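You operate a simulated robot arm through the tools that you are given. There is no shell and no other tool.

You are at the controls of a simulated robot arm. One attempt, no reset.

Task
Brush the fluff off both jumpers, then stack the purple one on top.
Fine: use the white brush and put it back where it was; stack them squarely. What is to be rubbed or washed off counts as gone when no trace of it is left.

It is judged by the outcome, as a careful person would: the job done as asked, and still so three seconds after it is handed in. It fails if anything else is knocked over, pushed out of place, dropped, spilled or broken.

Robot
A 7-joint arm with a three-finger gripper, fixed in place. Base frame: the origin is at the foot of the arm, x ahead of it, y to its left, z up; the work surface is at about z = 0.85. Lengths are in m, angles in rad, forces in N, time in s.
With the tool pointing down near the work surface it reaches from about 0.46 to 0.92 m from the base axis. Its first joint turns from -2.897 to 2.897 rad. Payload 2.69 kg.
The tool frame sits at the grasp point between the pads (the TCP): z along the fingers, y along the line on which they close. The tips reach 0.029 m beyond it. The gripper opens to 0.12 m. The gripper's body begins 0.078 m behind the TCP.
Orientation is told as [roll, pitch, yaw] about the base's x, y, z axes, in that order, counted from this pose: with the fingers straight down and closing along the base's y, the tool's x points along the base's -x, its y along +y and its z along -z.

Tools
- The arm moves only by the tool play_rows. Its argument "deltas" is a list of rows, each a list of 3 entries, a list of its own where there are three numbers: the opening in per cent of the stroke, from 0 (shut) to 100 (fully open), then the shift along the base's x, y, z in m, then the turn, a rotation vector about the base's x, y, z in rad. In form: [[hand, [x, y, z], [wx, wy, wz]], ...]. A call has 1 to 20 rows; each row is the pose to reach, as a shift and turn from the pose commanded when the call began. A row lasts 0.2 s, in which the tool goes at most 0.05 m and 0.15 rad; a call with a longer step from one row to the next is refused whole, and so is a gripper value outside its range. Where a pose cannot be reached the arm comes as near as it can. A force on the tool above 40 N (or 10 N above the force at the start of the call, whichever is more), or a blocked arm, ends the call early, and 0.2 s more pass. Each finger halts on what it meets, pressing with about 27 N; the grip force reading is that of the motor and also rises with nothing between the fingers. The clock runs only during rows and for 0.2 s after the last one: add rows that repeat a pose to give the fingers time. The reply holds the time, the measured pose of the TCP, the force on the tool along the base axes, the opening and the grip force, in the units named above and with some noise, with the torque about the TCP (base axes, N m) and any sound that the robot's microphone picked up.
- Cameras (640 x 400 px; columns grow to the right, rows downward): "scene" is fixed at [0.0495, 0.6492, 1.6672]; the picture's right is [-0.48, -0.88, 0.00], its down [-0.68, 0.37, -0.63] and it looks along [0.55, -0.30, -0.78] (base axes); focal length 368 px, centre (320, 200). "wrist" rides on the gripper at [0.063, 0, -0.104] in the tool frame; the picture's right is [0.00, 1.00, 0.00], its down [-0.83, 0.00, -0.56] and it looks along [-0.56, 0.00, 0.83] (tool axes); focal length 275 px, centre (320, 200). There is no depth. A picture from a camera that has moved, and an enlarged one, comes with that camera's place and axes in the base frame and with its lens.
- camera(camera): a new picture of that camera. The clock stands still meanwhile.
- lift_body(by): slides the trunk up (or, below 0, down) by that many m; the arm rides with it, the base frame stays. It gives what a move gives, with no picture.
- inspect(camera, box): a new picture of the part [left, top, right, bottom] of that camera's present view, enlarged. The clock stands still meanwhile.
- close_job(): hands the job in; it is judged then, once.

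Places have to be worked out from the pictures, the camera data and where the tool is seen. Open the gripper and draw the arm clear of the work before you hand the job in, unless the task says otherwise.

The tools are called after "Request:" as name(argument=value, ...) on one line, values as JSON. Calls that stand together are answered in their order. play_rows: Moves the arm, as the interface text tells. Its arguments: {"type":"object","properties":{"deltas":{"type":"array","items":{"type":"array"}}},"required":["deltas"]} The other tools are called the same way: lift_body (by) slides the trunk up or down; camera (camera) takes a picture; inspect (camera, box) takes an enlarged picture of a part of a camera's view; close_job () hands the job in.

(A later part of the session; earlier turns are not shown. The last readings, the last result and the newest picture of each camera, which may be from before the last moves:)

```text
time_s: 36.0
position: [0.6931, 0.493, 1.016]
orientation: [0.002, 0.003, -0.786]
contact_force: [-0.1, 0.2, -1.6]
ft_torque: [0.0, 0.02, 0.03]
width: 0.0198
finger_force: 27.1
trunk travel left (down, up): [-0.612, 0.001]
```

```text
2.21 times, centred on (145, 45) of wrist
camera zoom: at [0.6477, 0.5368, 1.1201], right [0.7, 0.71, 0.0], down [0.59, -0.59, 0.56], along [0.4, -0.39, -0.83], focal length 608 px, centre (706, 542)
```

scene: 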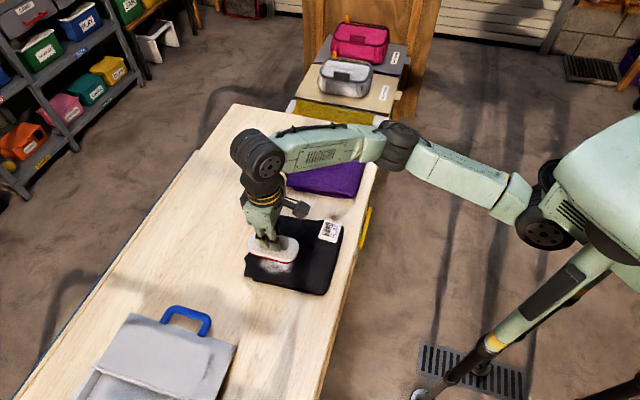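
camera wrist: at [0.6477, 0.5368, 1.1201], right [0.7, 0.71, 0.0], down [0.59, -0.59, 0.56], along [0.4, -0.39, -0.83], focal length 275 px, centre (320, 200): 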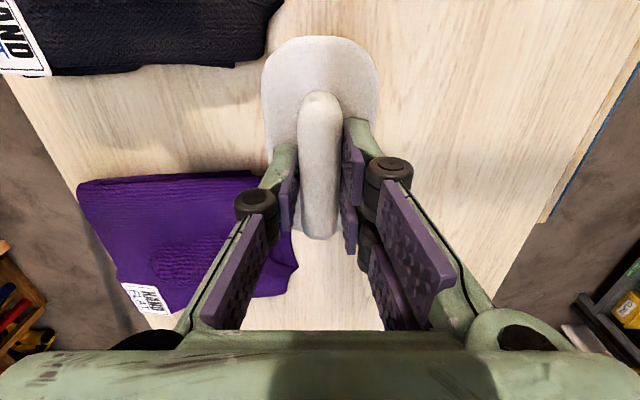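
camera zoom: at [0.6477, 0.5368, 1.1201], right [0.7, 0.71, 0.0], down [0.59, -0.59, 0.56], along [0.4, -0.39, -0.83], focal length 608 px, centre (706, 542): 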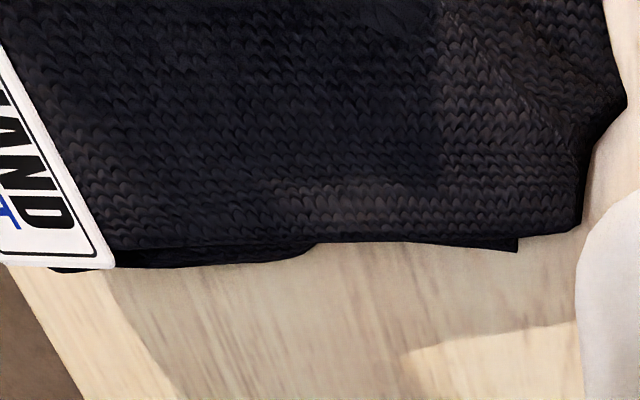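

There's a slightly lighter patch near the front edge of the black jumper. I'll zoom in closer to see whether it's residual fluff or just lighting.

Request:
inspect(camera="scene", box=[260, 255, 300, 285])

Request:
inspect(camera="wrist", box=[100, 50, 220, 85])

Request:
inspect(camera="scene", box=[300, 160, 350, 195])

```text
13.33 times, centred on (280, 270) of scene
camera zoom: at [0.0495, 0.6492, 1.6672], right [-0.48, -0.88, 0.0], down [-0.68, 0.37, -0.63], along [0.55, -0.3, -0.78], focal length 4912 px, centre (853, -733)
```

zoom: 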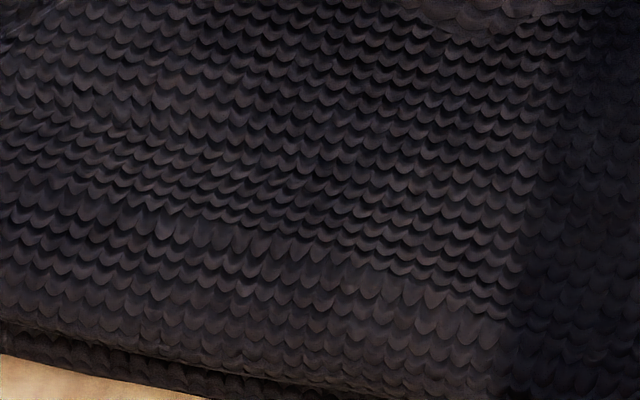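

```text
5.33 times, centred on (160, 68) of wrist
camera zoom: at [0.6477, 0.5368, 1.1201], right [0.7, 0.71, 0.0], down [0.59, -0.59, 0.56], along [0.4, -0.39, -0.83], focal length 1468 px, centre (1173, 907)
```

zoom: 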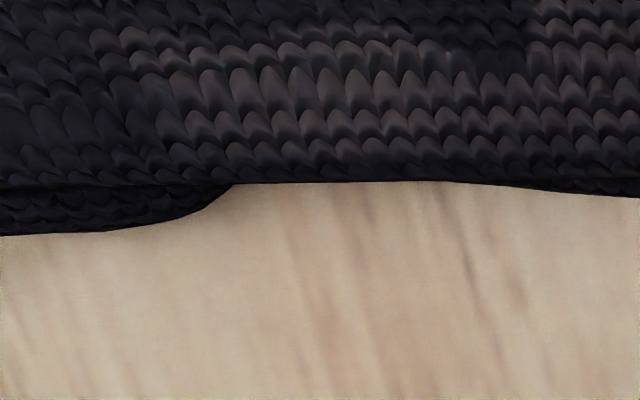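

```text
11.43 times, centred on (325, 178) of scene
camera zoom: at [0.0495, 0.6492, 1.6672], right [-0.48, -0.88, 0.0], down [-0.68, 0.37, -0.63], along [0.55, -0.3, -0.78], focal length 4210 px, centre (263, 457)
```

zoom: 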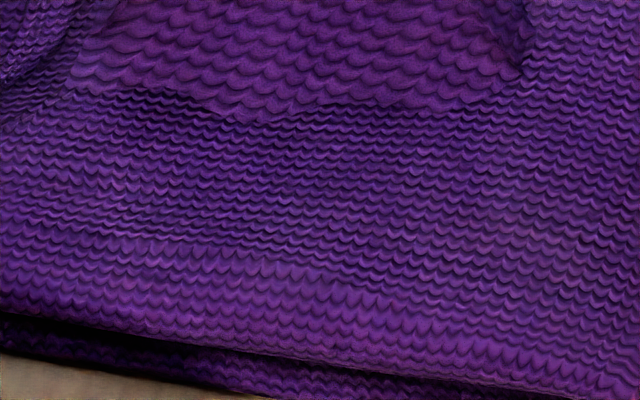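

Those are just knit ridges catching the light, so both jumpers are clean. Now I'll take the brush home, retracing the lift path with the 0.2 rad tilt and stopping above its spot.

Request:
play_rows(deltas=[[0, [0.008, 0.0, -0.012], [0.047, -0.047, 0]], [0, [0.016, 0.0, -0.025], [0.095, -0.095, 0]], [0, [0.0234, 0.0, -0.033], [0.142, -0.142, 0]], [0, [0.042, 0.0125, -0.042], [0.142, -0.142, 0]], [0, [0.0605, 0.0264, -0.052], [0.142, -0.142, 0]], [0, [0.0695, 0.0335, -0.066], [0.142, -0.142, 0]], [0, [0.0695, 0.0335, -0.066], [0.142, -0.142, 0]]])

Request:
inspect(camera="scene", box=[190, 120, 290, 220])

Request:
camera(camera="wrist")

```text
time_s: 37.6
position: [0.7628, 0.5267, 0.9484]
orientation: [0.204, -0.001, -0.786]
contact_force: [-0.9, -0.6, -2.0]
ft_torque: [-0.01, 0.04, 0.01]
width: 0.0195
finger_force: 27.0
trunk travel left (down, up): [-0.612, 0.001]
```

```text
4.00 times, centred on (240, 170) of scene
camera zoom: at [0.0495, 0.6492, 1.6672], right [-0.48, -0.88, 0.0], down [-0.68, 0.37, -0.63], along [0.55, -0.3, -0.78], focal length 1474 px, centre (640, 320)
```

zoom: 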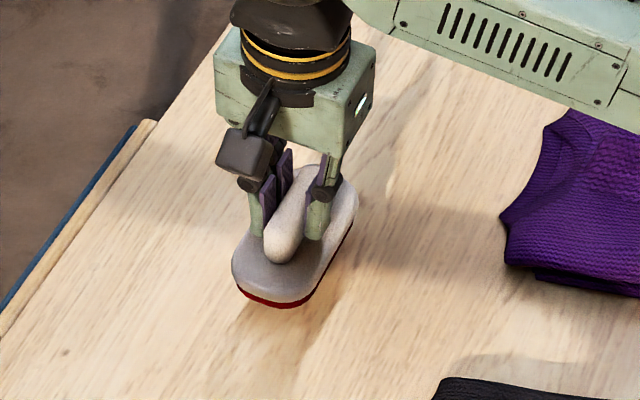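

```text
taken
camera wrist: at [0.7026, 0.5566, 1.0511], right [0.69, 0.7, 0.2], down [0.51, -0.66, 0.55], along [0.51, -0.27, -0.81], focal length 275 px, centre (320, 200)
```

wrist: 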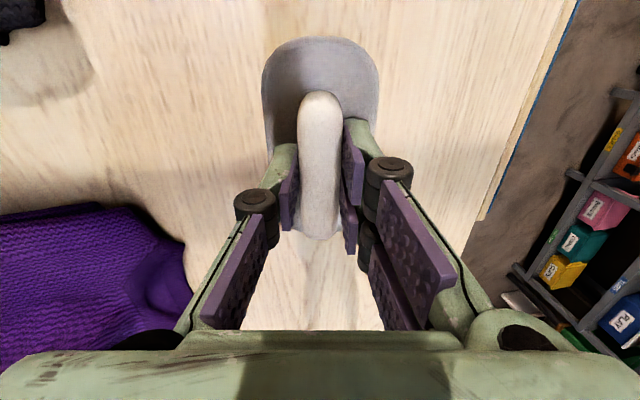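

The brush is just above its spot, riding perhaps 2–3 mm higher in the fingers than at first. I'll lower it until its inner edge touches.

Request:
play_rows(deltas=[[0, [0.001, 0.001, -0.01], [0, 0, 0]], [0, [0.002, 0.0015, -0.02], [0, 0, 0]], [0, [0.0028, 0.0017, -0.028], [0, 0, 0]], [0, [0.0028, 0.0017, -0.031], [0, 0, 0]], [0, [0.0028, 0.0017, -0.031], [0, 0, 0]]])

Request:
inspect(camera="scene", box=[190, 120, 290, 220])

```text
time_s: 38.8
position: [0.7649, 0.5292, 0.9176]
orientation: [0.202, -0.002, -0.785]
contact_force: [0.4, -0.1, -1.0]
ft_torque: [-0.04, 0.02, 0.03]
width: 0.0195
finger_force: 26.7
trunk travel left (down, up): [-0.612, 0.001]
```

```text
4.00 times, centred on (240, 170) of scene
camera zoom: at [0.0495, 0.6492, 1.6672], right [-0.48, -0.88, 0.0], down [-0.68, 0.37, -0.63], along [0.55, -0.3, -0.78], focal length 1474 px, centre (640, 320)
```

zoom: 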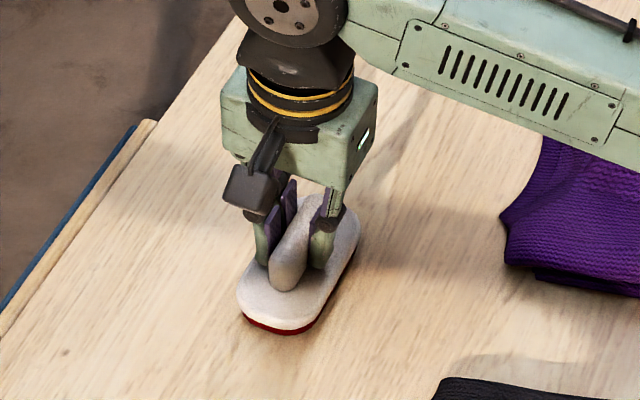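

No contact at 0.9176. I'll go down a little further, slowly.

Request:
play_rows(deltas=[[0, [0, -0.0003, -0.002], [0, 0, 0]], [0, [0.0003, -0.0005, -0.004], [0, 0, 0]], [0, [0.0005, -0.0007, -0.006], [0, 0, 0]], [0, [0.0005, -0.0007, -0.006], [0, 0, 0]]])

Request:
inspect(camera="scene", box=[190, 120, 290, 220])

```text
time_s: 39.8
position: [0.7644, 0.5285, 0.9137]
orientation: [0.205, 0.001, -0.784]
contact_force: [1.1, 2.5, 6.4]
ft_torque: [0.21, 0.2, -0.07]
width: 0.0195
finger_force: 26.2
trunk travel left (down, up): [-0.612, 0.001]
```

```text
4.00 times, centred on (240, 170) of scene
camera zoom: at [0.0495, 0.6492, 1.6672], right [-0.48, -0.88, 0.0], down [-0.68, 0.37, -0.63], along [0.55, -0.3, -0.78], focal length 1474 px, centre (640, 320)
```

zoom: 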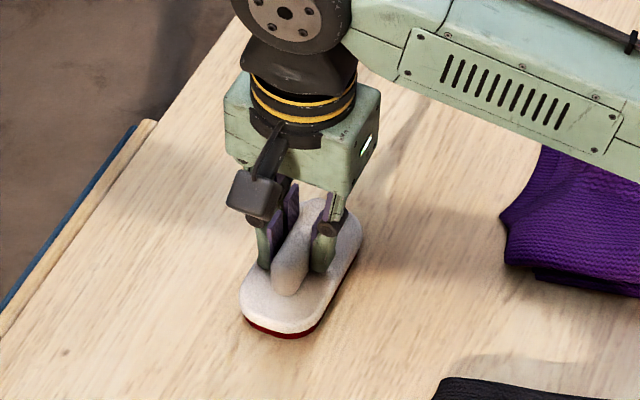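

The inner edge has touched at about 6 N. I'll press slightly further to bring it flatter, keeping the force moderate.

Request:
play_rows(deltas=[[0, [0, 0, -0.0015], [0, 0, 0]], [0, [0.0005, 0, -0.003], [0, 0, 0]], [0, [0.0005, 0, -0.003], [0, 0, 0]]])

Request:
inspect(camera="scene", box=[190, 120, 290, 220])

Request:
camera(camera="wrist")

```text
time_s: 40.6
position: [0.7649, 0.5284, 0.9129]
orientation: [0.206, 0.001, -0.785]
contact_force: [-0.9, 6.0, 20.0]
ft_torque: [-0.25, 0.06, 0.03]
width: 0.02
finger_force: 27.0
trunk travel left (down, up): [-0.612, 0.001]
```

```text
4.00 times, centred on (240, 170) of scene
camera zoom: at [0.0495, 0.6492, 1.6672], right [-0.48, -0.88, 0.0], down [-0.68, 0.37, -0.63], along [0.55, -0.3, -0.78], focal length 1474 px, centre (640, 320)
```

zoom: 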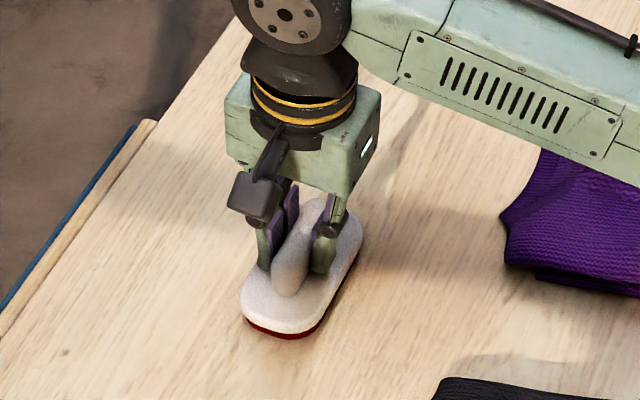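

```text
taken
camera wrist: at [0.7046, 0.5577, 1.0145], right [0.69, 0.7, 0.2], down [0.51, -0.67, 0.55], along [0.52, -0.27, -0.81], focal length 275 px, centre (320, 200)
```

wrist: 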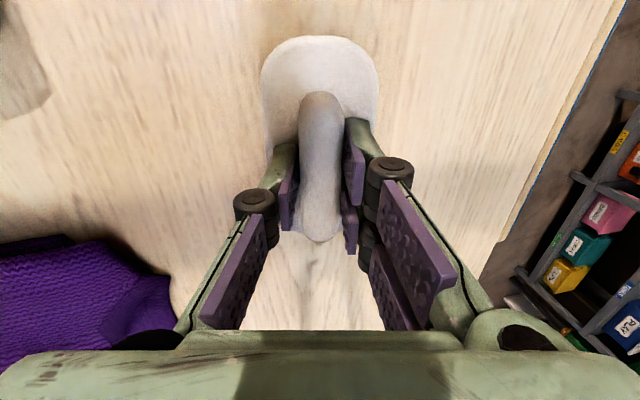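

The brush is still held about 11° off flat, with its inner edge touching. I'll lift a few mm, shift 4 mm inward on each axis to compensate, and reduce the tilt as far as reach allows before setting it down.

Request:
play_rows(deltas=[[0, [0, 0, 0.004], [0, 0, 0]], [0, [-0.002, -0.002, 0.008], [-0.02, 0.02, 0]], [0, [-0.003, -0.003, 0.008], [-0.04, 0.04, 0]], [0, [-0.003, -0.003, 0.008], [-0.06, 0.06, 0]], [0, [-0.003, -0.003, 0.008], [-0.06, 0.06, 0]]])

```text
time_s: 41.8
position: [0.7573, 0.517, 0.9146]
orientation: [0.115, 0.001, -0.786]
contact_force: [-0.5, 0.2, -0.3]
ft_torque: [0.01, 0.06, 0.02]
width: 0.0194
finger_force: 27.5
out of reach, approached as far as the arm can: row 4, 5
trunk travel left (down, up): [-0.612, 0.001]
```

At tilt 0.115 the arm stops about 9 mm short. A tilt of about 0.16 with TCP (0.7615, 0.5245) should put the brush base right on its original centre, so I'll go there just above the table.

Request:
play_rows(deltas=[[0, [0, 0, 0.003], [0.016, -0.016, 0]], [0, [0.0042, 0.0075, 0.003], [0.032, -0.032, 0]], [0, [0.0042, 0.0075, 0.001], [0.032, -0.032, 0]], [0, [0.0042, 0.0075, 0.001], [0.032, -0.032, 0]]])

Request:
inspect(camera="scene", box=[205, 155, 269, 219])

```text
time_s: 42.8
position: [0.7616, 0.5245, 0.9171]
orientation: [0.163, 0.001, -0.787]
contact_force: [-0.1, 0.2, -1.5]
ft_torque: [0.04, -0.03, -0.01]
width: 0.0196
finger_force: 27.4
trunk travel left (down, up): [-0.612, 0.001]
```

```text
6.25 times, centred on (237, 187) of scene
camera zoom: at [0.0495, 0.6492, 1.6672], right [-0.48, -0.88, 0.0], down [-0.68, 0.37, -0.63], along [0.55, -0.3, -0.78], focal length 2303 px, centre (839, 281)
```

zoom: 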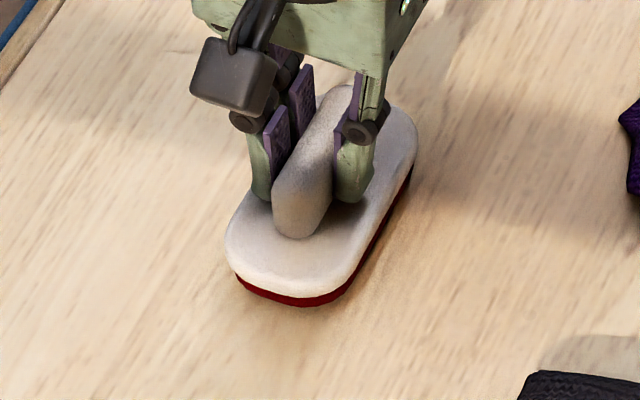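

Within a few mm of its original outline (it is still slightly above the table). I'll lower to a light touch with a small correction, then open slowly.

Request:
play_rows(deltas=[[0, [-0.001, 0.002, -0.001], [0, 0, 0]], [0, [-0.001, 0.002, -0.003], [0, 0, 0]], [0, [-0.001, 0.002, -0.005], [0, 0, 0]], [0, [-0.001, 0.002, -0.005], [0, 0, 0]]])

```text
time_s: 43.8
position: [0.7611, 0.5261, 0.9124]
orientation: [0.164, -0.001, -0.786]
contact_force: [0.1, -1.1, -1.5]
ft_torque: [0.03, 0.0, 0.0]
width: 0.0194
finger_force: 26.5
trunk travel left (down, up): [-0.612, 0.001]
```

Request:
play_rows(deltas=[[0, [0, 0, -0.001], [0, 0, 0]], [0, [0, 0, -0.002], [0, 0, 0]], [0, [0, 0, -0.003], [0, 0, 0]], [0, [0, 0, -0.003], [0, 0, 0]]])

```text
time_s: 44.8
position: [0.7612, 0.5266, 0.91]
orientation: [0.166, -0.003, -0.784]
contact_force: [3.6, -0.6, 11.5]
ft_torque: [0.05, 0.17, 0.0]
width: 0.0197
finger_force: 26.9
trunk travel left (down, up): [-0.612, 0.001]
```

Touching with about 11 N. I'll ease off 1 mm and open the fingers slowly so the brush settles flat gently.

Request:
play_rows(deltas=[[0, [0, 0, 0.001], [0, 0, 0]], [16, [0, 0, 0.001], [0, 0, 0]], [17, [0, 0, 0.001], [0, 0, 0]], [18, [0, 0, 0.001], [0, 0, 0]], [19, [0, 0, 0.001], [0, 0, 0]], [20, [0, 0, 0.001], [0, 0, 0]], [21, [0, 0, 0.001], [0, 0, 0]], [22, [0, 0, 0.001], [0, 0, 0]], [24, [0, 0, 0.001], [0, 0, 0]], [26, [0, 0, 0.001], [0, 0, 0]], [28, [0, 0, 0.001], [0, 0, 0]], [31, [0, 0, 0.001], [0, 0, 0]], [35, [0, 0, 0.001], [0, 0, 0]], [40, [0, 0, 0.001], [0, 0, 0]], [45, [0, 0, 0.001], [0, 0, 0]], [50, [0, 0, 0.001], [0, 0, 0]], [50, [0, 0, 0.001], [0, 0, 0]]])

Request:
inspect(camera="scene", box=[205, 155, 269, 219])

Request:
camera(camera="wrist")

```text
time_s: 48.4
position: [0.761, 0.5268, 0.9094]
orientation: [0.163, 0.0, -0.786]
contact_force: [0.2, -0.5, -0.3]
ft_torque: [-0.01, -0.01, -0.01]
width: 0.0602
finger_force: 0.1
trunk travel left (down, up): [-0.612, 0.001]
```

```text
6.25 times, centred on (237, 187) of scene
camera zoom: at [0.0495, 0.6492, 1.6672], right [-0.48, -0.88, 0.0], down [-0.68, 0.37, -0.63], along [0.55, -0.3, -0.78], focal length 2303 px, centre (839, 281)
```

zoom: 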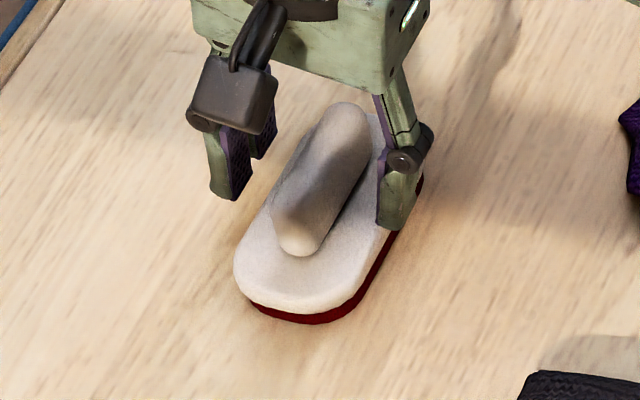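

```text
taken
camera wrist: at [0.7031, 0.5589, 1.013], right [0.69, 0.7, 0.16], down [0.53, -0.65, 0.55], along [0.49, -0.3, -0.82], focal length 275 px, centre (320, 200)
```

wrist: 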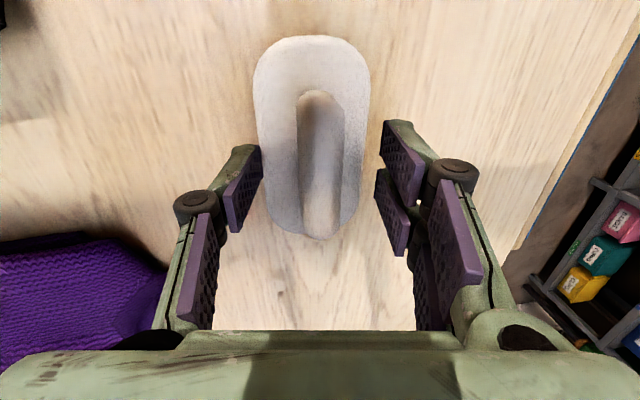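

The brush sits flat within about 5 mm of where it was. I'll back out along the tool axis, then straighten the tool.

Request:
play_rows(deltas=[[50, [-0.002, -0.002, 0.015], [0, 0, 0]], [50, [-0.004, -0.004, 0.03], [0, 0, 0]], [50, [-0.007, -0.007, 0.05], [0, 0, 0]], [60, [-0.02, -0.02, 0.075], [0, 0, 0]], [70, [-0.045, -0.045, 0.095], [-0.06, 0.06, 0]], [80, [-0.07, -0.07, 0.11], [-0.115, 0.115, 0]], [80, [-0.07, -0.07, 0.11], [-0.115, 0.115, 0]]])

Request:
inspect(camera="scene", box=[205, 155, 269, 219])

Request:
camera(camera="wrist")

```text
time_s: 50.0
position: [0.6903, 0.4555, 1.0219]
orientation: [-0.001, -0.001, -0.787]
contact_force: [-0.4, -0.9, -0.5]
ft_torque: [-0.01, 0.01, 0.02]
width: 0.096
finger_force: 0.1
trunk travel left (down, up): [-0.612, 0.001]
```

```text
6.25 times, centred on (237, 187) of scene
camera zoom: at [0.0495, 0.6492, 1.6672], right [-0.48, -0.88, 0.0], down [-0.68, 0.37, -0.63], along [0.55, -0.3, -0.78], focal length 2303 px, centre (839, 281)
```

zoom: 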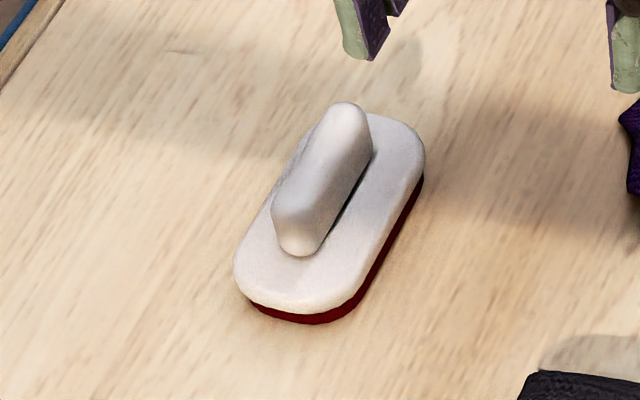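

```text
taken
camera wrist: at [0.6444, 0.5001, 1.1268], right [0.71, 0.71, 0.0], down [0.59, -0.59, 0.56], along [0.39, -0.39, -0.83], focal length 275 px, centre (320, 200)
```

wrist: 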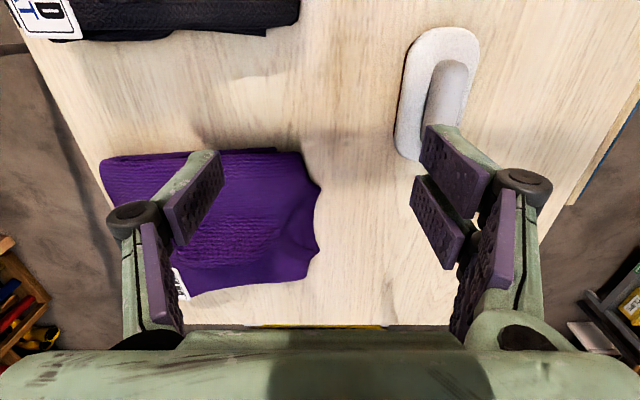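

The brush is back, about 5 mm from its start. Next I'll turn the gripper 90° and move above the purple jumper to study the raised bump in its middle, the only thing narrow enough to grasp.

Request:
play_rows(deltas=[[80, [0, -0.015, 0.01], [0, 0, 0.14]], [80, [0, -0.03, 0.02], [0, 0, 0.28]], [90, [0, -0.05, 0.03], [0, 0, 0.42]], [100, [0, -0.07, 0.03], [0, 0, 0.56]], [100, [0, -0.09, 0.03], [0, 0, 0.7]], [100, [0.005, -0.11, 0.03], [0, 0, 0.84]], [100, [0.01, -0.13, 0.03], [0, 0, 0.98]], [100, [0.01, -0.15, 0.03], [0, 0, 1.12]], [100, [0.01, -0.165, 0.03], [0, 0, 1.26]], [100, [0.01, -0.175, 0.03], [0, 0, 1.4]], [100, [0.01, -0.18, 0.03], [0, 0, 1.5]], [100, [0.01, -0.185, 0.03], [0, 0, 1.571]], [100, [0.01, -0.185, 0.03], [0, 0, 1.571]]])

Request:
camera(camera="wrist")

Request:
camera(camera="scene")

```text
time_s: 52.8
position: [0.7011, 0.2712, 1.0498]
orientation: [0.002, -0.001, 0.787]
contact_force: [0.1, 0.0, -0.2]
ft_torque: [0.02, 0.01, -0.01]
width: 0.1199
finger_force: 0.1
trunk travel left (down, up): [-0.612, 0.001]
```

```text
taken
camera wrist: at [0.6556, 0.2261, 1.1553], right [-0.71, 0.7, 0.0], down [0.58, 0.59, 0.56], along [0.39, 0.4, -0.83], focal length 275 px, centre (320, 200)
```

wrist: 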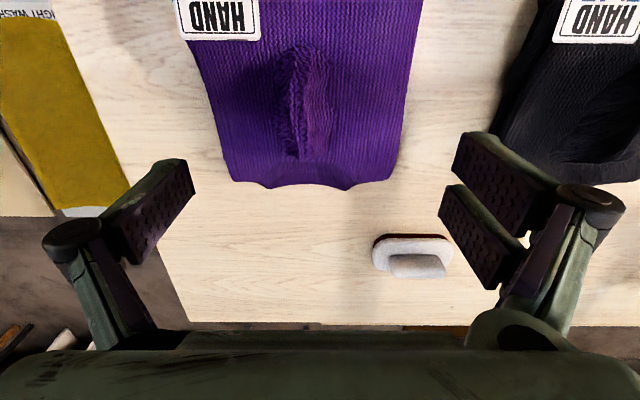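

```text
taken
```

scene: 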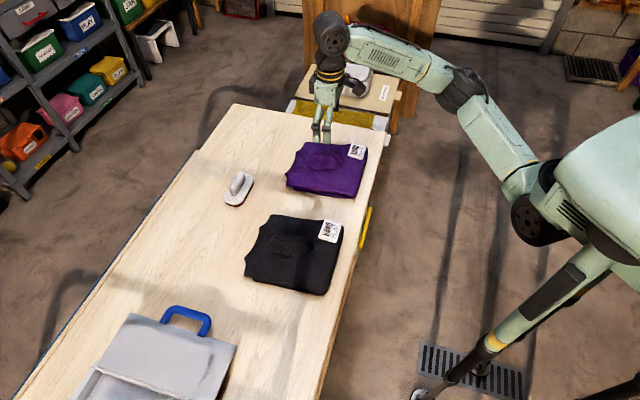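

The bump shows up as a clear ridge running along the jumper. I'll zoom in to judge its width, height and exact axis.

Request:
inspect(camera="wrist", box=[170, 0, 430, 195])

Request:
inspect(camera="scene", box=[275, 130, 375, 205])

Request:
inspect(camera="scene", box=[235, 205, 355, 300])

```text
2.05 times, centred on (300, 98) of wrist
camera zoom: at [0.6556, 0.2261, 1.1553], right [-0.71, 0.7, 0.0], down [0.58, 0.59, 0.56], along [0.39, 0.4, -0.83], focal length 565 px, centre (361, 410)
```

zoom: 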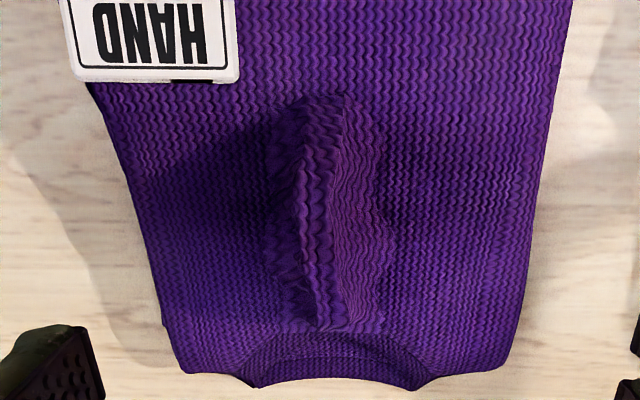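

```text
5.33 times, centred on (325, 168) of scene
camera zoom: at [0.0495, 0.6492, 1.6672], right [-0.48, -0.88, 0.0], down [-0.68, 0.37, -0.63], along [0.55, -0.3, -0.78], focal length 1965 px, centre (293, 373)
```

zoom: 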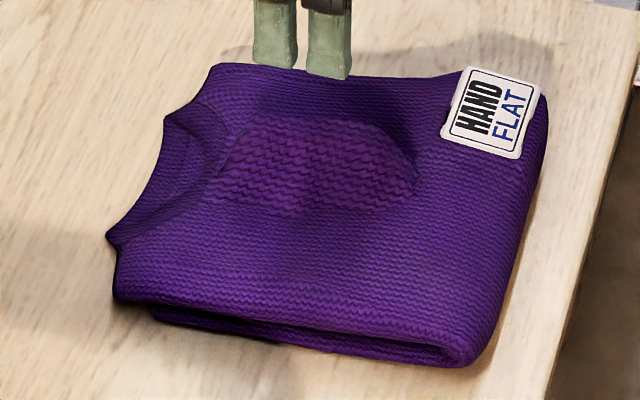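

```text
4.21 times, centred on (295, 252) of scene
camera zoom: at [0.0495, 0.6492, 1.6672], right [-0.48, -0.88, 0.0], down [-0.68, 0.37, -0.63], along [0.55, -0.3, -0.78], focal length 1551 px, centre (425, -21)
```

zoom: 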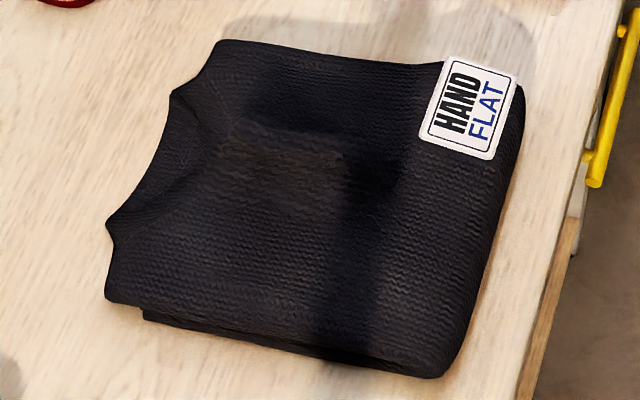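

Triangulating, the ridge crest runs from about (0.677, 0.233) to (0.747, 0.293), at z ≈ 0.922 and about 27 mm above the fabric, over the jumper's middle. The black jumper's matching points are offset by about (-0.2095, +0.2095) with the same yaw. I'll descend over the ridge's midpoint and look.

Request:
play_rows(deltas=[[100, [0.004, -0.003, -0.03], [0, 0, 0]], [90, [0.008, -0.006, -0.06], [0, 0, 0]], [80, [0.011, -0.008, -0.085], [0, 0, 0]], [70, [0.011, -0.008, -0.1], [0, 0, 0]], [70, [0.011, -0.008, -0.1], [0, 0, 0]], [70, [0.011, -0.008, -0.1], [0, 0, 0]]])

Request:
camera(camera="wrist")

Request:
inspect(camera="scene", box=[275, 120, 375, 205])

```text
time_s: 54.2
position: [0.7109, 0.2634, 0.9506]
orientation: [0.0, 0.002, 0.785]
contact_force: [-0.2, -0.1, -0.4]
ft_torque: [-0.01, 0.0, 0.0]
width: 0.084
finger_force: 0.0
trunk travel left (down, up): [-0.612, 0.001]
```

```text
taken
camera wrist: at [0.6652, 0.2184, 1.0555], right [-0.71, 0.7, 0.0], down [0.58, 0.59, 0.56], along [0.39, 0.4, -0.83], focal length 275 px, centre (320, 200)
```

wrist: 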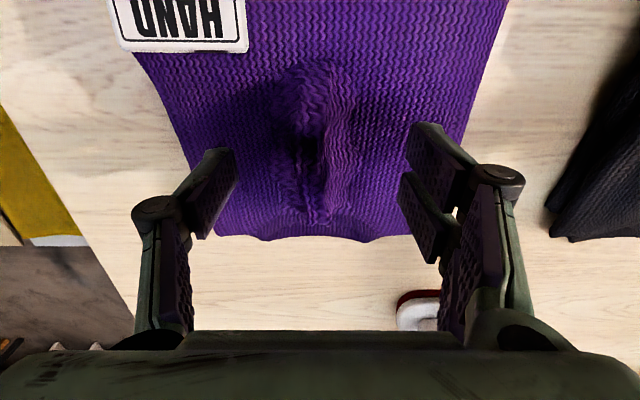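

```text
4.71 times, centred on (325, 162) of scene
camera zoom: at [0.0495, 0.6492, 1.6672], right [-0.48, -0.88, 0.0], down [-0.68, 0.37, -0.63], along [0.55, -0.3, -0.78], focal length 1734 px, centre (296, 376)
```

zoom: 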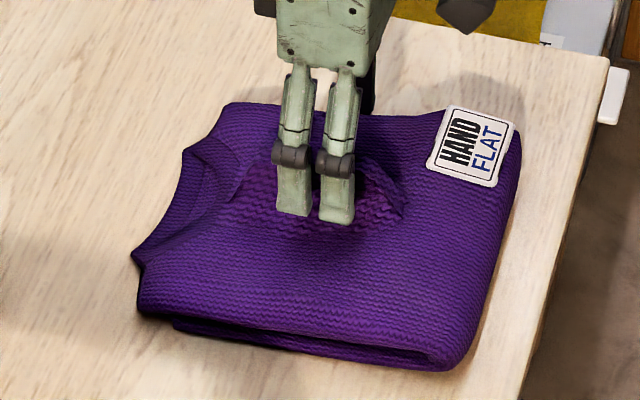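

The ridge is centred between the fingers, and the TCP is at the jumper's centre. I'll lower to just above the fabric, tips at about 0.90, watching for contact.

Request:
play_rows(deltas=[[70, [0, 0, -0.007], [0, 0, 0]], [65, [0, 0, -0.014], [0, 0, 0]], [60, [0, 0, -0.02], [0, 0, 0]], [60, [0, 0, -0.022], [0, 0, 0]], [60, [0, 0, -0.022], [0, 0, 0]]])

Request:
inspect(camera="scene", box=[275, 120, 375, 205])

```text
time_s: 55.4
position: [0.7109, 0.2633, 0.9261]
orientation: [0.001, 0.001, 0.785]
contact_force: [-0.2, -0.1, -0.7]
ft_torque: [0.05, -0.01, 0.01]
width: 0.0722
finger_force: 0.2
trunk travel left (down, up): [-0.612, 0.001]
```

```text
4.71 times, centred on (325, 162) of scene
camera zoom: at [0.0495, 0.6492, 1.6672], right [-0.48, -0.88, 0.0], down [-0.68, 0.37, -0.63], along [0.55, -0.3, -0.78], focal length 1734 px, centre (296, 376)
```

zoom: 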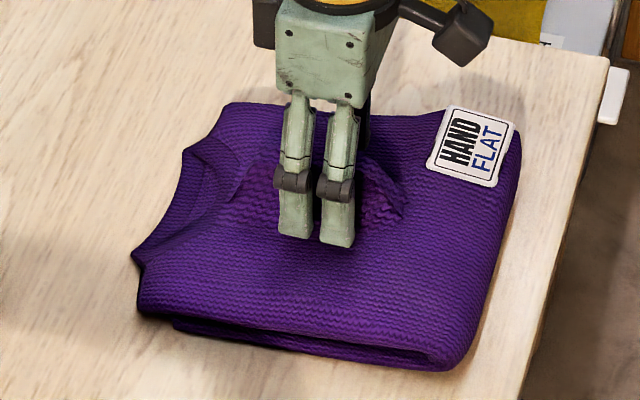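

No contact at tips ≈ 0.897. I'll go 3 mm lower to get more of the ridge between the pads.

Request:
play_rows(deltas=[[60, [0, 0, -0.0015], [0, 0, 0]], [60, [0, 0, -0.003], [0, 0, 0]], [60, [0, 0, -0.003], [0, 0, 0]]])

```text
time_s: 56.2
position: [0.7112, 0.2651, 0.9239]
orientation: [-0.002, 0.0, 0.787]
contact_force: [-0.3, 0.2, -0.1]
ft_torque: [-0.01, -0.04, 0.02]
width: 0.0722
finger_force: 0.0
trunk travel left (down, up): [-0.612, 0.001]
```

Still free. Now I'll close on the ridge gradually.

Request:
play_rows(deltas=[[50, [0, 0, 0], [0, 0, 0]], [40, [0, 0, 0], [0, 0, 0]], [30, [0, 0, 0], [0, 0, 0]], [20, [0, 0, 0], [0, 0, 0]], [10, [0, 0, 0], [0, 0, 0]], [0, [0, 0, 0], [0, 0, 0]], [0, [0, 0, 0], [0, 0, 0]], [0, [0, 0, 0], [0, 0, 0]]])

Request:
camera(camera="wrist")

Request:
inspect(camera="scene", box=[275, 120, 375, 205])

```text
time_s: 58.0
position: [0.7124, 0.2631, 0.9242]
orientation: [0.001, -0.001, 0.785]
contact_force: [1.2, -2.6, 1.3]
ft_torque: [-0.14, -0.02, -0.03]
width: 0.02
finger_force: 27.3
trunk travel left (down, up): [-0.612, 0.001]
```

```text
taken
camera wrist: at [0.667, 0.2191, 1.0295], right [-0.71, 0.7, 0.0], down [0.58, 0.59, 0.56], along [0.39, 0.4, -0.83], focal length 275 px, centre (320, 200)
```

wrist: 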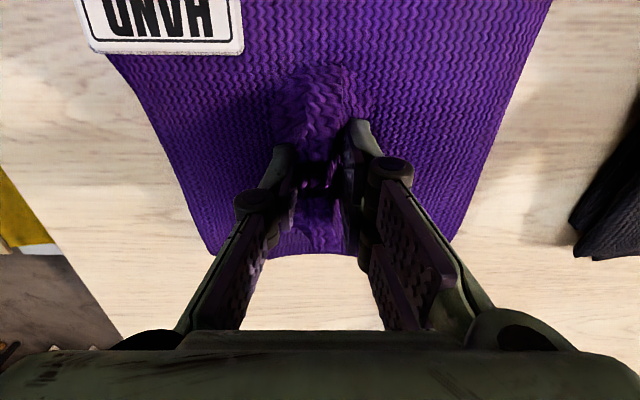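

```text
4.71 times, centred on (325, 162) of scene
camera zoom: at [0.0495, 0.6492, 1.6672], right [-0.48, -0.88, 0.0], down [-0.68, 0.37, -0.63], along [0.55, -0.3, -0.78], focal length 1734 px, centre (296, 376)
```

zoom: 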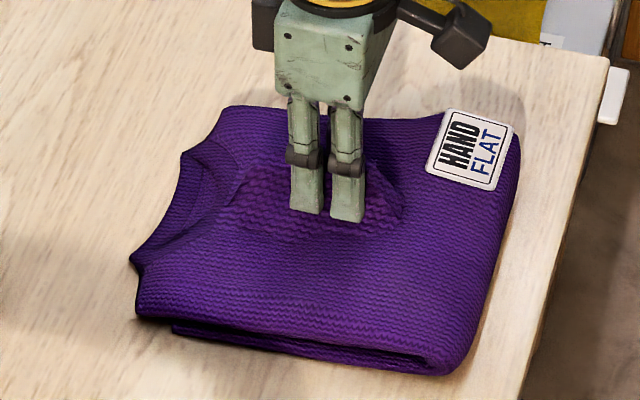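

The ridge is gripped at width 0.020 with full grip force. I'll lift gently by 3 cm and check how the jumper hangs.

Request:
play_rows(deltas=[[0, [0, 0, 0.004], [0, 0, 0]], [0, [0, 0, 0.01], [0, 0, 0]], [0, [0, 0, 0.018], [0, 0, 0]], [0, [0, 0, 0.026], [0, 0, 0]], [0, [0, 0, 0.03], [0, 0, 0]], [0, [0, 0, 0.03], [0, 0, 0]]])

Request:
camera(camera="wrist")

Request:
inspect(camera="scene", box=[275, 110, 395, 210])

```text
time_s: 59.4
position: [0.7123, 0.2635, 0.954]
orientation: [-0.001, 0.001, 0.786]
contact_force: [0.2, -0.6, -3.9]
ft_torque: [-0.04, -0.02, -0.03]
width: 0.02
finger_force: 26.9
trunk travel left (down, up): [-0.612, 0.001]
```

```text
taken
camera wrist: at [0.6668, 0.2191, 1.0589], right [-0.71, 0.7, 0.0], down [0.58, 0.59, 0.56], along [0.39, 0.39, -0.83], focal length 275 px, centre (320, 200)
```

wrist: 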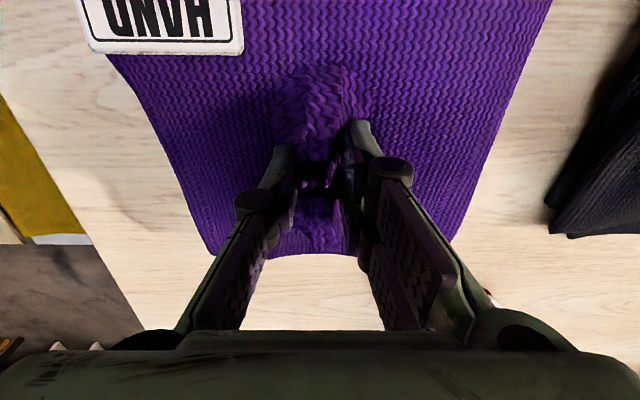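

```text
4.00 times, centred on (335, 160) of scene
camera zoom: at [0.0495, 0.6492, 1.6672], right [-0.48, -0.88, 0.0], down [-0.68, 0.37, -0.63], along [0.55, -0.3, -0.78], focal length 1474 px, centre (260, 360)
```

zoom: 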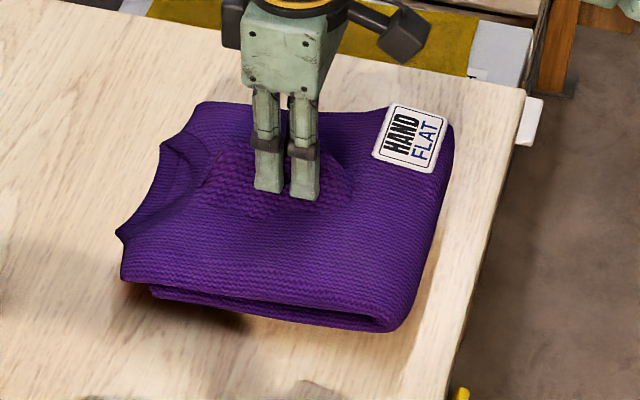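

The jumper lifts level and rigidly, about 3.5 N. I'll raise it clear and carry it straight over the black one, aiming at TCP (0.505, 0.4705).

Request:
play_rows(deltas=[[0, [0, 0, 0.03], [0, 0, 0]], [0, [0, 0, 0.06], [0, 0, 0]], [0, [-0.01, 0.01, 0.085], [0, 0, 0]], [0, [-0.03, 0.03, 0.09], [0, 0, 0]], [0, [-0.053, 0.053, 0.09], [0, 0, 0]], [0, [-0.076, 0.076, 0.09], [0, 0, 0]], [0, [-0.099, 0.099, 0.09], [0, 0, 0]], [0, [-0.122, 0.122, 0.09], [0, 0, 0]], [0, [-0.145, 0.145, 0.09], [0, 0, 0]], [0, [-0.168, 0.168, 0.09], [0, 0, 0]], [0, [-0.188, 0.188, 0.09], [0, 0, 0]], [0, [-0.2, 0.2, 0.09], [0, 0, 0]], [0, [-0.2074, 0.207, 0.09], [0, 0, 0]], [0, [-0.2074, 0.207, 0.09], [0, 0, 0]]])

Request:
camera(camera="wrist")

Request:
camera(camera="scene")

Request:
inspect(camera="scene", box=[225, 170, 375, 300])

```text
time_s: 62.4
position: [0.506, 0.4712, 1.0441]
orientation: [0.0, 0.001, 0.785]
contact_force: [0.9, 0.6, -4.1]
ft_torque: [-0.02, 0.02, 0.01]
width: 0.0201
finger_force: 26.7
trunk travel left (down, up): [-0.612, 0.001]
```

```text
taken
camera wrist: at [0.46, 0.4263, 1.1498], right [-0.71, 0.7, 0.0], down [0.58, 0.59, 0.56], along [0.39, 0.39, -0.83], focal length 275 px, centre (320, 200)
```

wrist: 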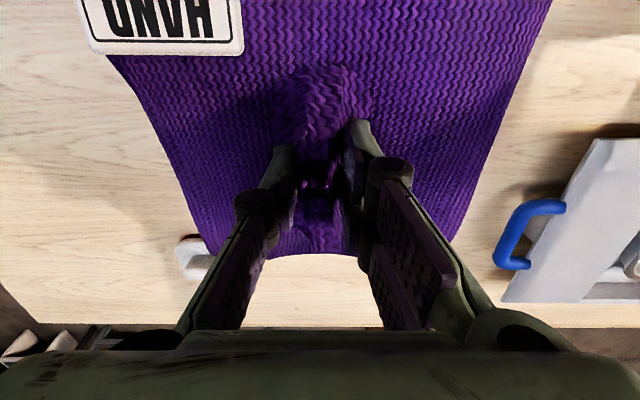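

```text
taken
```

scene: 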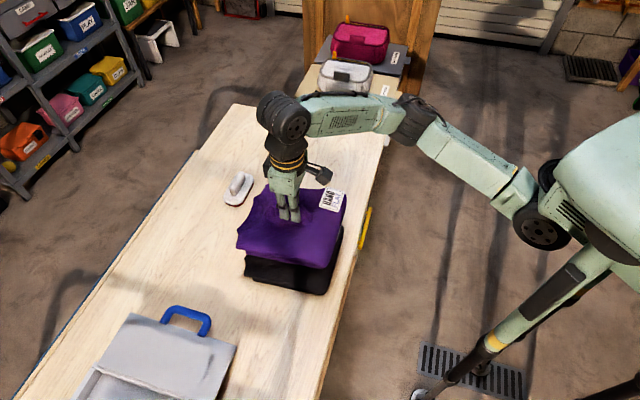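

```text
3.08 times, centred on (300, 235) of scene
camera zoom: at [0.0495, 0.6492, 1.6672], right [-0.48, -0.88, 0.0], down [-0.68, 0.37, -0.63], along [0.55, -0.3, -0.78], focal length 1134 px, centre (382, 92)
```

zoom: 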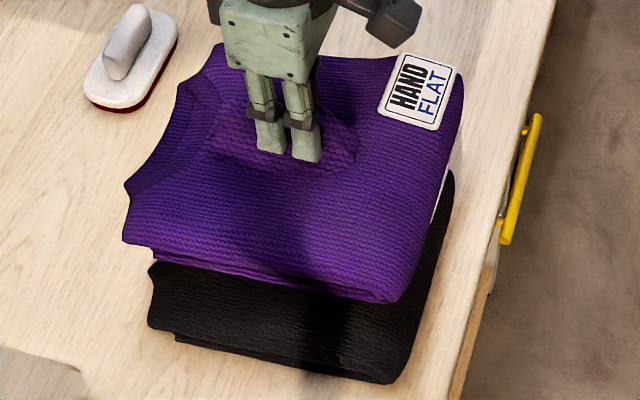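

Purple is directly over black. I'll lower to just above black's ridge height, then check the alignment at higher zoom before setting it down.

Request:
play_rows(deltas=[[0, [0, 0, -0.012], [0, 0, 0]], [0, [0, 0, -0.025], [0, 0, 0]], [0, [0, 0, -0.035], [0, 0, 0]], [0, [0, 0, -0.04], [0, 0, 0]], [0, [0, 0, -0.04], [0, 0, 0]]])

Request:
inspect(camera="scene", box=[235, 190, 355, 300])

Request:
inspect(camera="scene", box=[235, 240, 295, 290])

Request:
inspect(camera="scene", box=[290, 240, 350, 300])

```text
time_s: 63.6
position: [0.5043, 0.4697, 1.0036]
orientation: [0.002, -0.001, 0.786]
contact_force: [-0.2, -0.2, -3.8]
ft_torque: [-0.04, 0.0, 0.0]
width: 0.0201
finger_force: 26.7
trunk travel left (down, up): [-0.612, 0.001]
```

```text
3.64 times, centred on (295, 245) of scene
camera zoom: at [0.0495, 0.6492, 1.6672], right [-0.48, -0.88, 0.0], down [-0.68, 0.37, -0.63], along [0.55, -0.3, -0.78], focal length 1340 px, centre (411, 36)
```

zoom: 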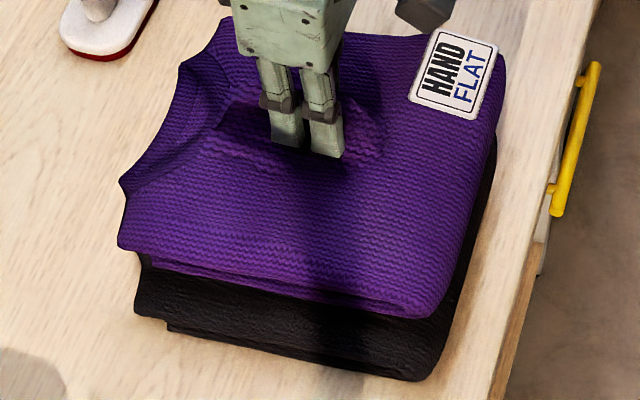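

```text
8.00 times, centred on (265, 265) of scene
camera zoom: at [0.0495, 0.6492, 1.6672], right [-0.48, -0.88, 0.0], down [-0.68, 0.37, -0.63], along [0.55, -0.3, -0.78], focal length 2947 px, centre (760, -320)
```

zoom: 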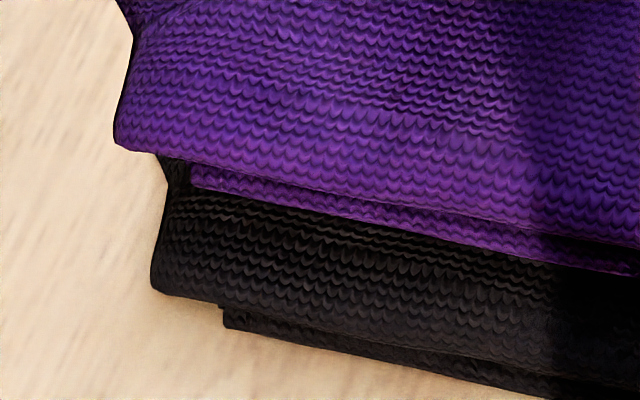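

```text
6.67 times, centred on (320, 270) of scene
camera zoom: at [0.0495, 0.6492, 1.6672], right [-0.48, -0.88, 0.0], down [-0.68, 0.37, -0.63], along [0.55, -0.3, -0.78], focal length 2456 px, centre (320, -267)
```

zoom: 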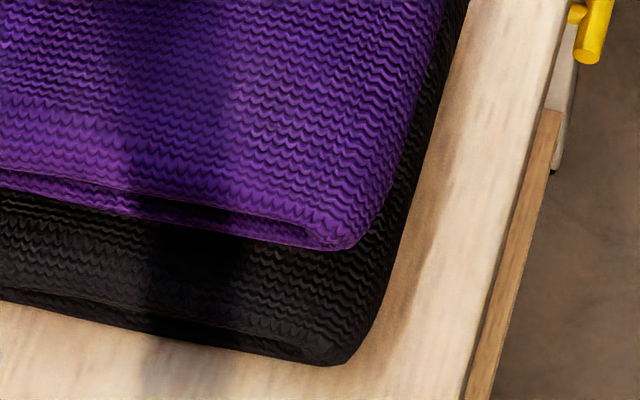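

Comparing matching corners, purple is about 3–4 mm off towards the far side. I'll shift by (-0.001, +0.004) and lower slowly, watching for contact.

Request:
play_rows(deltas=[[0, [-0.001, 0.004, 0], [0, 0, 0]], [0, [-0.001, 0.004, -0.003], [0, 0, 0]], [0, [-0.001, 0.004, -0.006], [0, 0, 0]], [0, [-0.001, 0.004, -0.009], [0, 0, 0]], [0, [-0.001, 0.004, -0.009], [0, 0, 0]]])

```text
time_s: 64.8
position: [0.5029, 0.4729, 0.9959]
orientation: [0.001, 0.001, 0.785]
contact_force: [-0.4, -0.8, -4.0]
ft_torque: [-0.04, 0.02, -0.03]
width: 0.0196
finger_force: 27.1
trunk travel left (down, up): [-0.612, 0.001]
```

No contact yet, and the force still reads just the jumper's weight. I'll continue down in small steps.

Request:
play_rows(deltas=[[0, [0, 0, -0.003], [0, 0, 0]], [0, [0, 0, -0.006], [0, 0, 0]], [0, [0, 0, -0.009], [0, 0, 0]], [0, [0, 0, -0.009], [0, 0, 0]]])

Request:
inspect(camera="scene", box=[235, 190, 355, 300])

```text
time_s: 65.8
position: [0.5035, 0.4758, 0.9856]
orientation: [0.0, 0.001, 0.786]
contact_force: [0.6, 0.6, -4.4]
ft_torque: [-0.04, 0.02, 0.01]
width: 0.0199
finger_force: 26.9
trunk travel left (down, up): [-0.612, 0.001]
```

```text
3.64 times, centred on (295, 245) of scene
camera zoom: at [0.0495, 0.6492, 1.6672], right [-0.48, -0.88, 0.0], down [-0.68, 0.37, -0.63], along [0.55, -0.3, -0.78], focal length 1340 px, centre (411, 36)
```

zoom: 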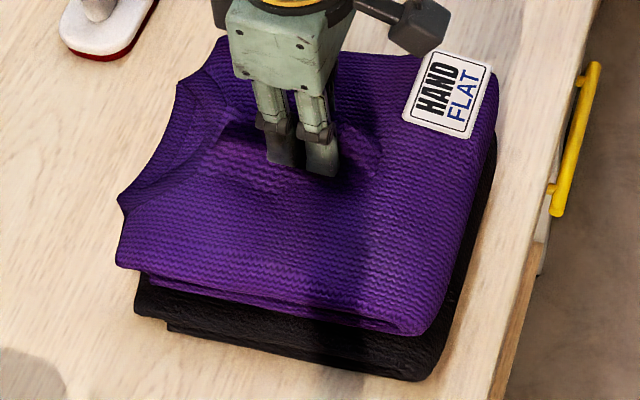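

Purple's underside is already below black's ridge height with no contact, so it nests over it. I'll continue lowering.

Request:
play_rows(deltas=[[0, [0, -0.001, -0.003], [0, 0, 0]], [0, [0, -0.001, -0.006], [0, 0, 0]], [0, [0, -0.001, -0.009], [0, 0, 0]], [0, [0, -0.001, -0.011], [0, 0, 0]], [0, [0, -0.001, -0.011], [0, 0, 0]]])

Request:
inspect(camera="scene", box=[235, 190, 355, 300])

Request:
inspect(camera="scene", box=[235, 240, 295, 290])

Request:
inspect(camera="scene", box=[290, 240, 350, 300])

```text
time_s: 67.0
position: [0.5025, 0.4735, 0.9756]
orientation: [0.0, 0.001, 0.785]
contact_force: [0.6, -1.2, -3.3]
ft_torque: [-0.04, 0.03, 0.0]
width: 0.0199
finger_force: 26.8
trunk travel left (down, up): [-0.612, 0.001]
```

```text
3.64 times, centred on (295, 245) of scene
camera zoom: at [0.0495, 0.6492, 1.6672], right [-0.48, -0.88, 0.0], down [-0.68, 0.37, -0.63], along [0.55, -0.3, -0.78], focal length 1340 px, centre (411, 36)
```

zoom: 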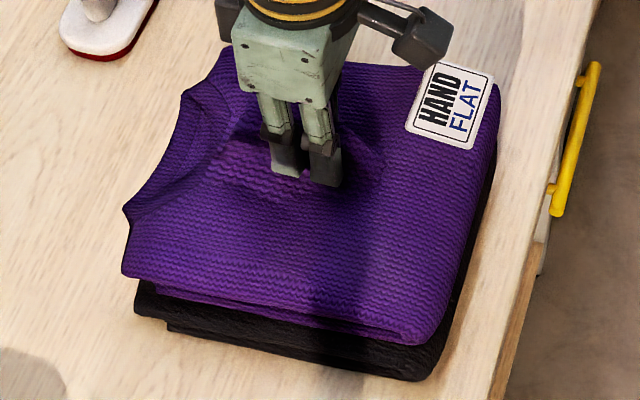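

```text
8.00 times, centred on (265, 265) of scene
camera zoom: at [0.0495, 0.6492, 1.6672], right [-0.48, -0.88, 0.0], down [-0.68, 0.37, -0.63], along [0.55, -0.3, -0.78], focal length 2947 px, centre (760, -320)
```

zoom: 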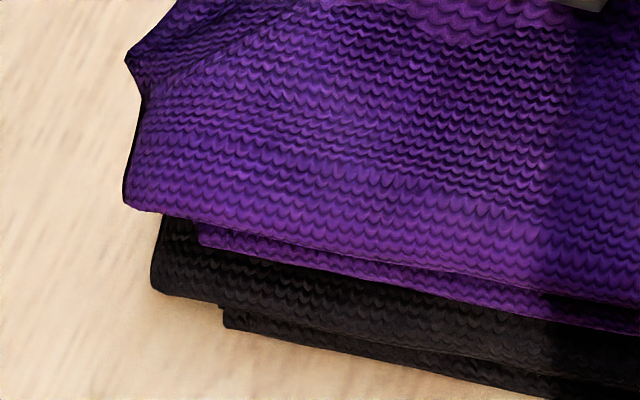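

```text
6.67 times, centred on (320, 270) of scene
camera zoom: at [0.0495, 0.6492, 1.6672], right [-0.48, -0.88, 0.0], down [-0.68, 0.37, -0.63], along [0.55, -0.3, -0.78], focal length 2456 px, centre (320, -267)
```

zoom: 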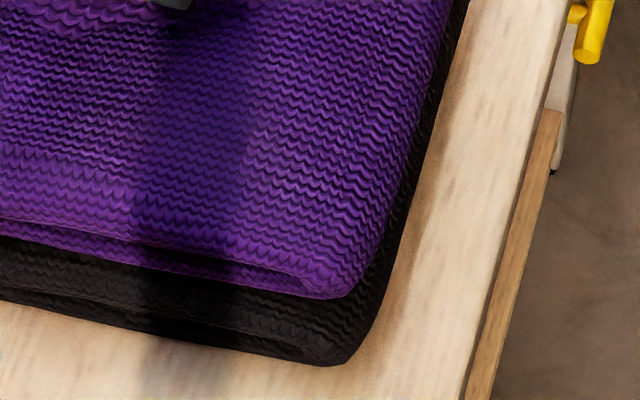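

Alignment is now within about 2 mm at the corners and label. I'll continue down to contact, expected near TCP z ≈ 0.969.

Request:
play_rows(deltas=[[0, [0.001, 0.001, -0.002], [0, 0, 0]], [0, [0.001, 0.001, -0.004], [0, 0, 0]], [0, [0.001, 0.001, -0.005], [0, 0, 0]], [0, [0.001, 0.001, -0.005], [0, 0, 0]]])

```text
time_s: 68.0
position: [0.5044, 0.4744, 0.9699]
orientation: [0.0, -0.002, 0.786]
contact_force: [-0.2, 0.7, -2.3]
ft_torque: [-0.03, -0.16, 0.01]
width: 0.0197
finger_force: 27.5
trunk travel left (down, up): [-0.612, 0.001]
```

The force is starting to ease, so contact is beginning. I'll go 2 mm more.

Request:
play_rows(deltas=[[0, [0, 0, -0.001], [0, 0, 0]], [0, [0, 0, -0.002], [0, 0, 0]], [0, [0, 0, -0.002], [0, 0, 0]]])

Request:
inspect(camera="scene", box=[235, 190, 355, 300])

```text
time_s: 68.8
position: [0.5049, 0.4745, 0.9699]
orientation: [0.001, -0.004, 0.783]
contact_force: [7.8, 5.8, 17.6]
ft_torque: [-0.25, 0.2, 0.13]
width: 0.0199
finger_force: 27.4
trunk travel left (down, up): [-0.612, 0.001]
```

```text
3.64 times, centred on (295, 245) of scene
camera zoom: at [0.0495, 0.6492, 1.6672], right [-0.48, -0.88, 0.0], down [-0.68, 0.37, -0.63], along [0.55, -0.3, -0.78], focal length 1340 px, centre (411, 36)
```

zoom: 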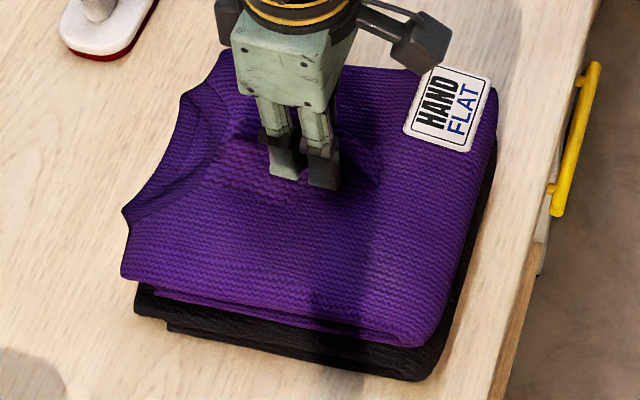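

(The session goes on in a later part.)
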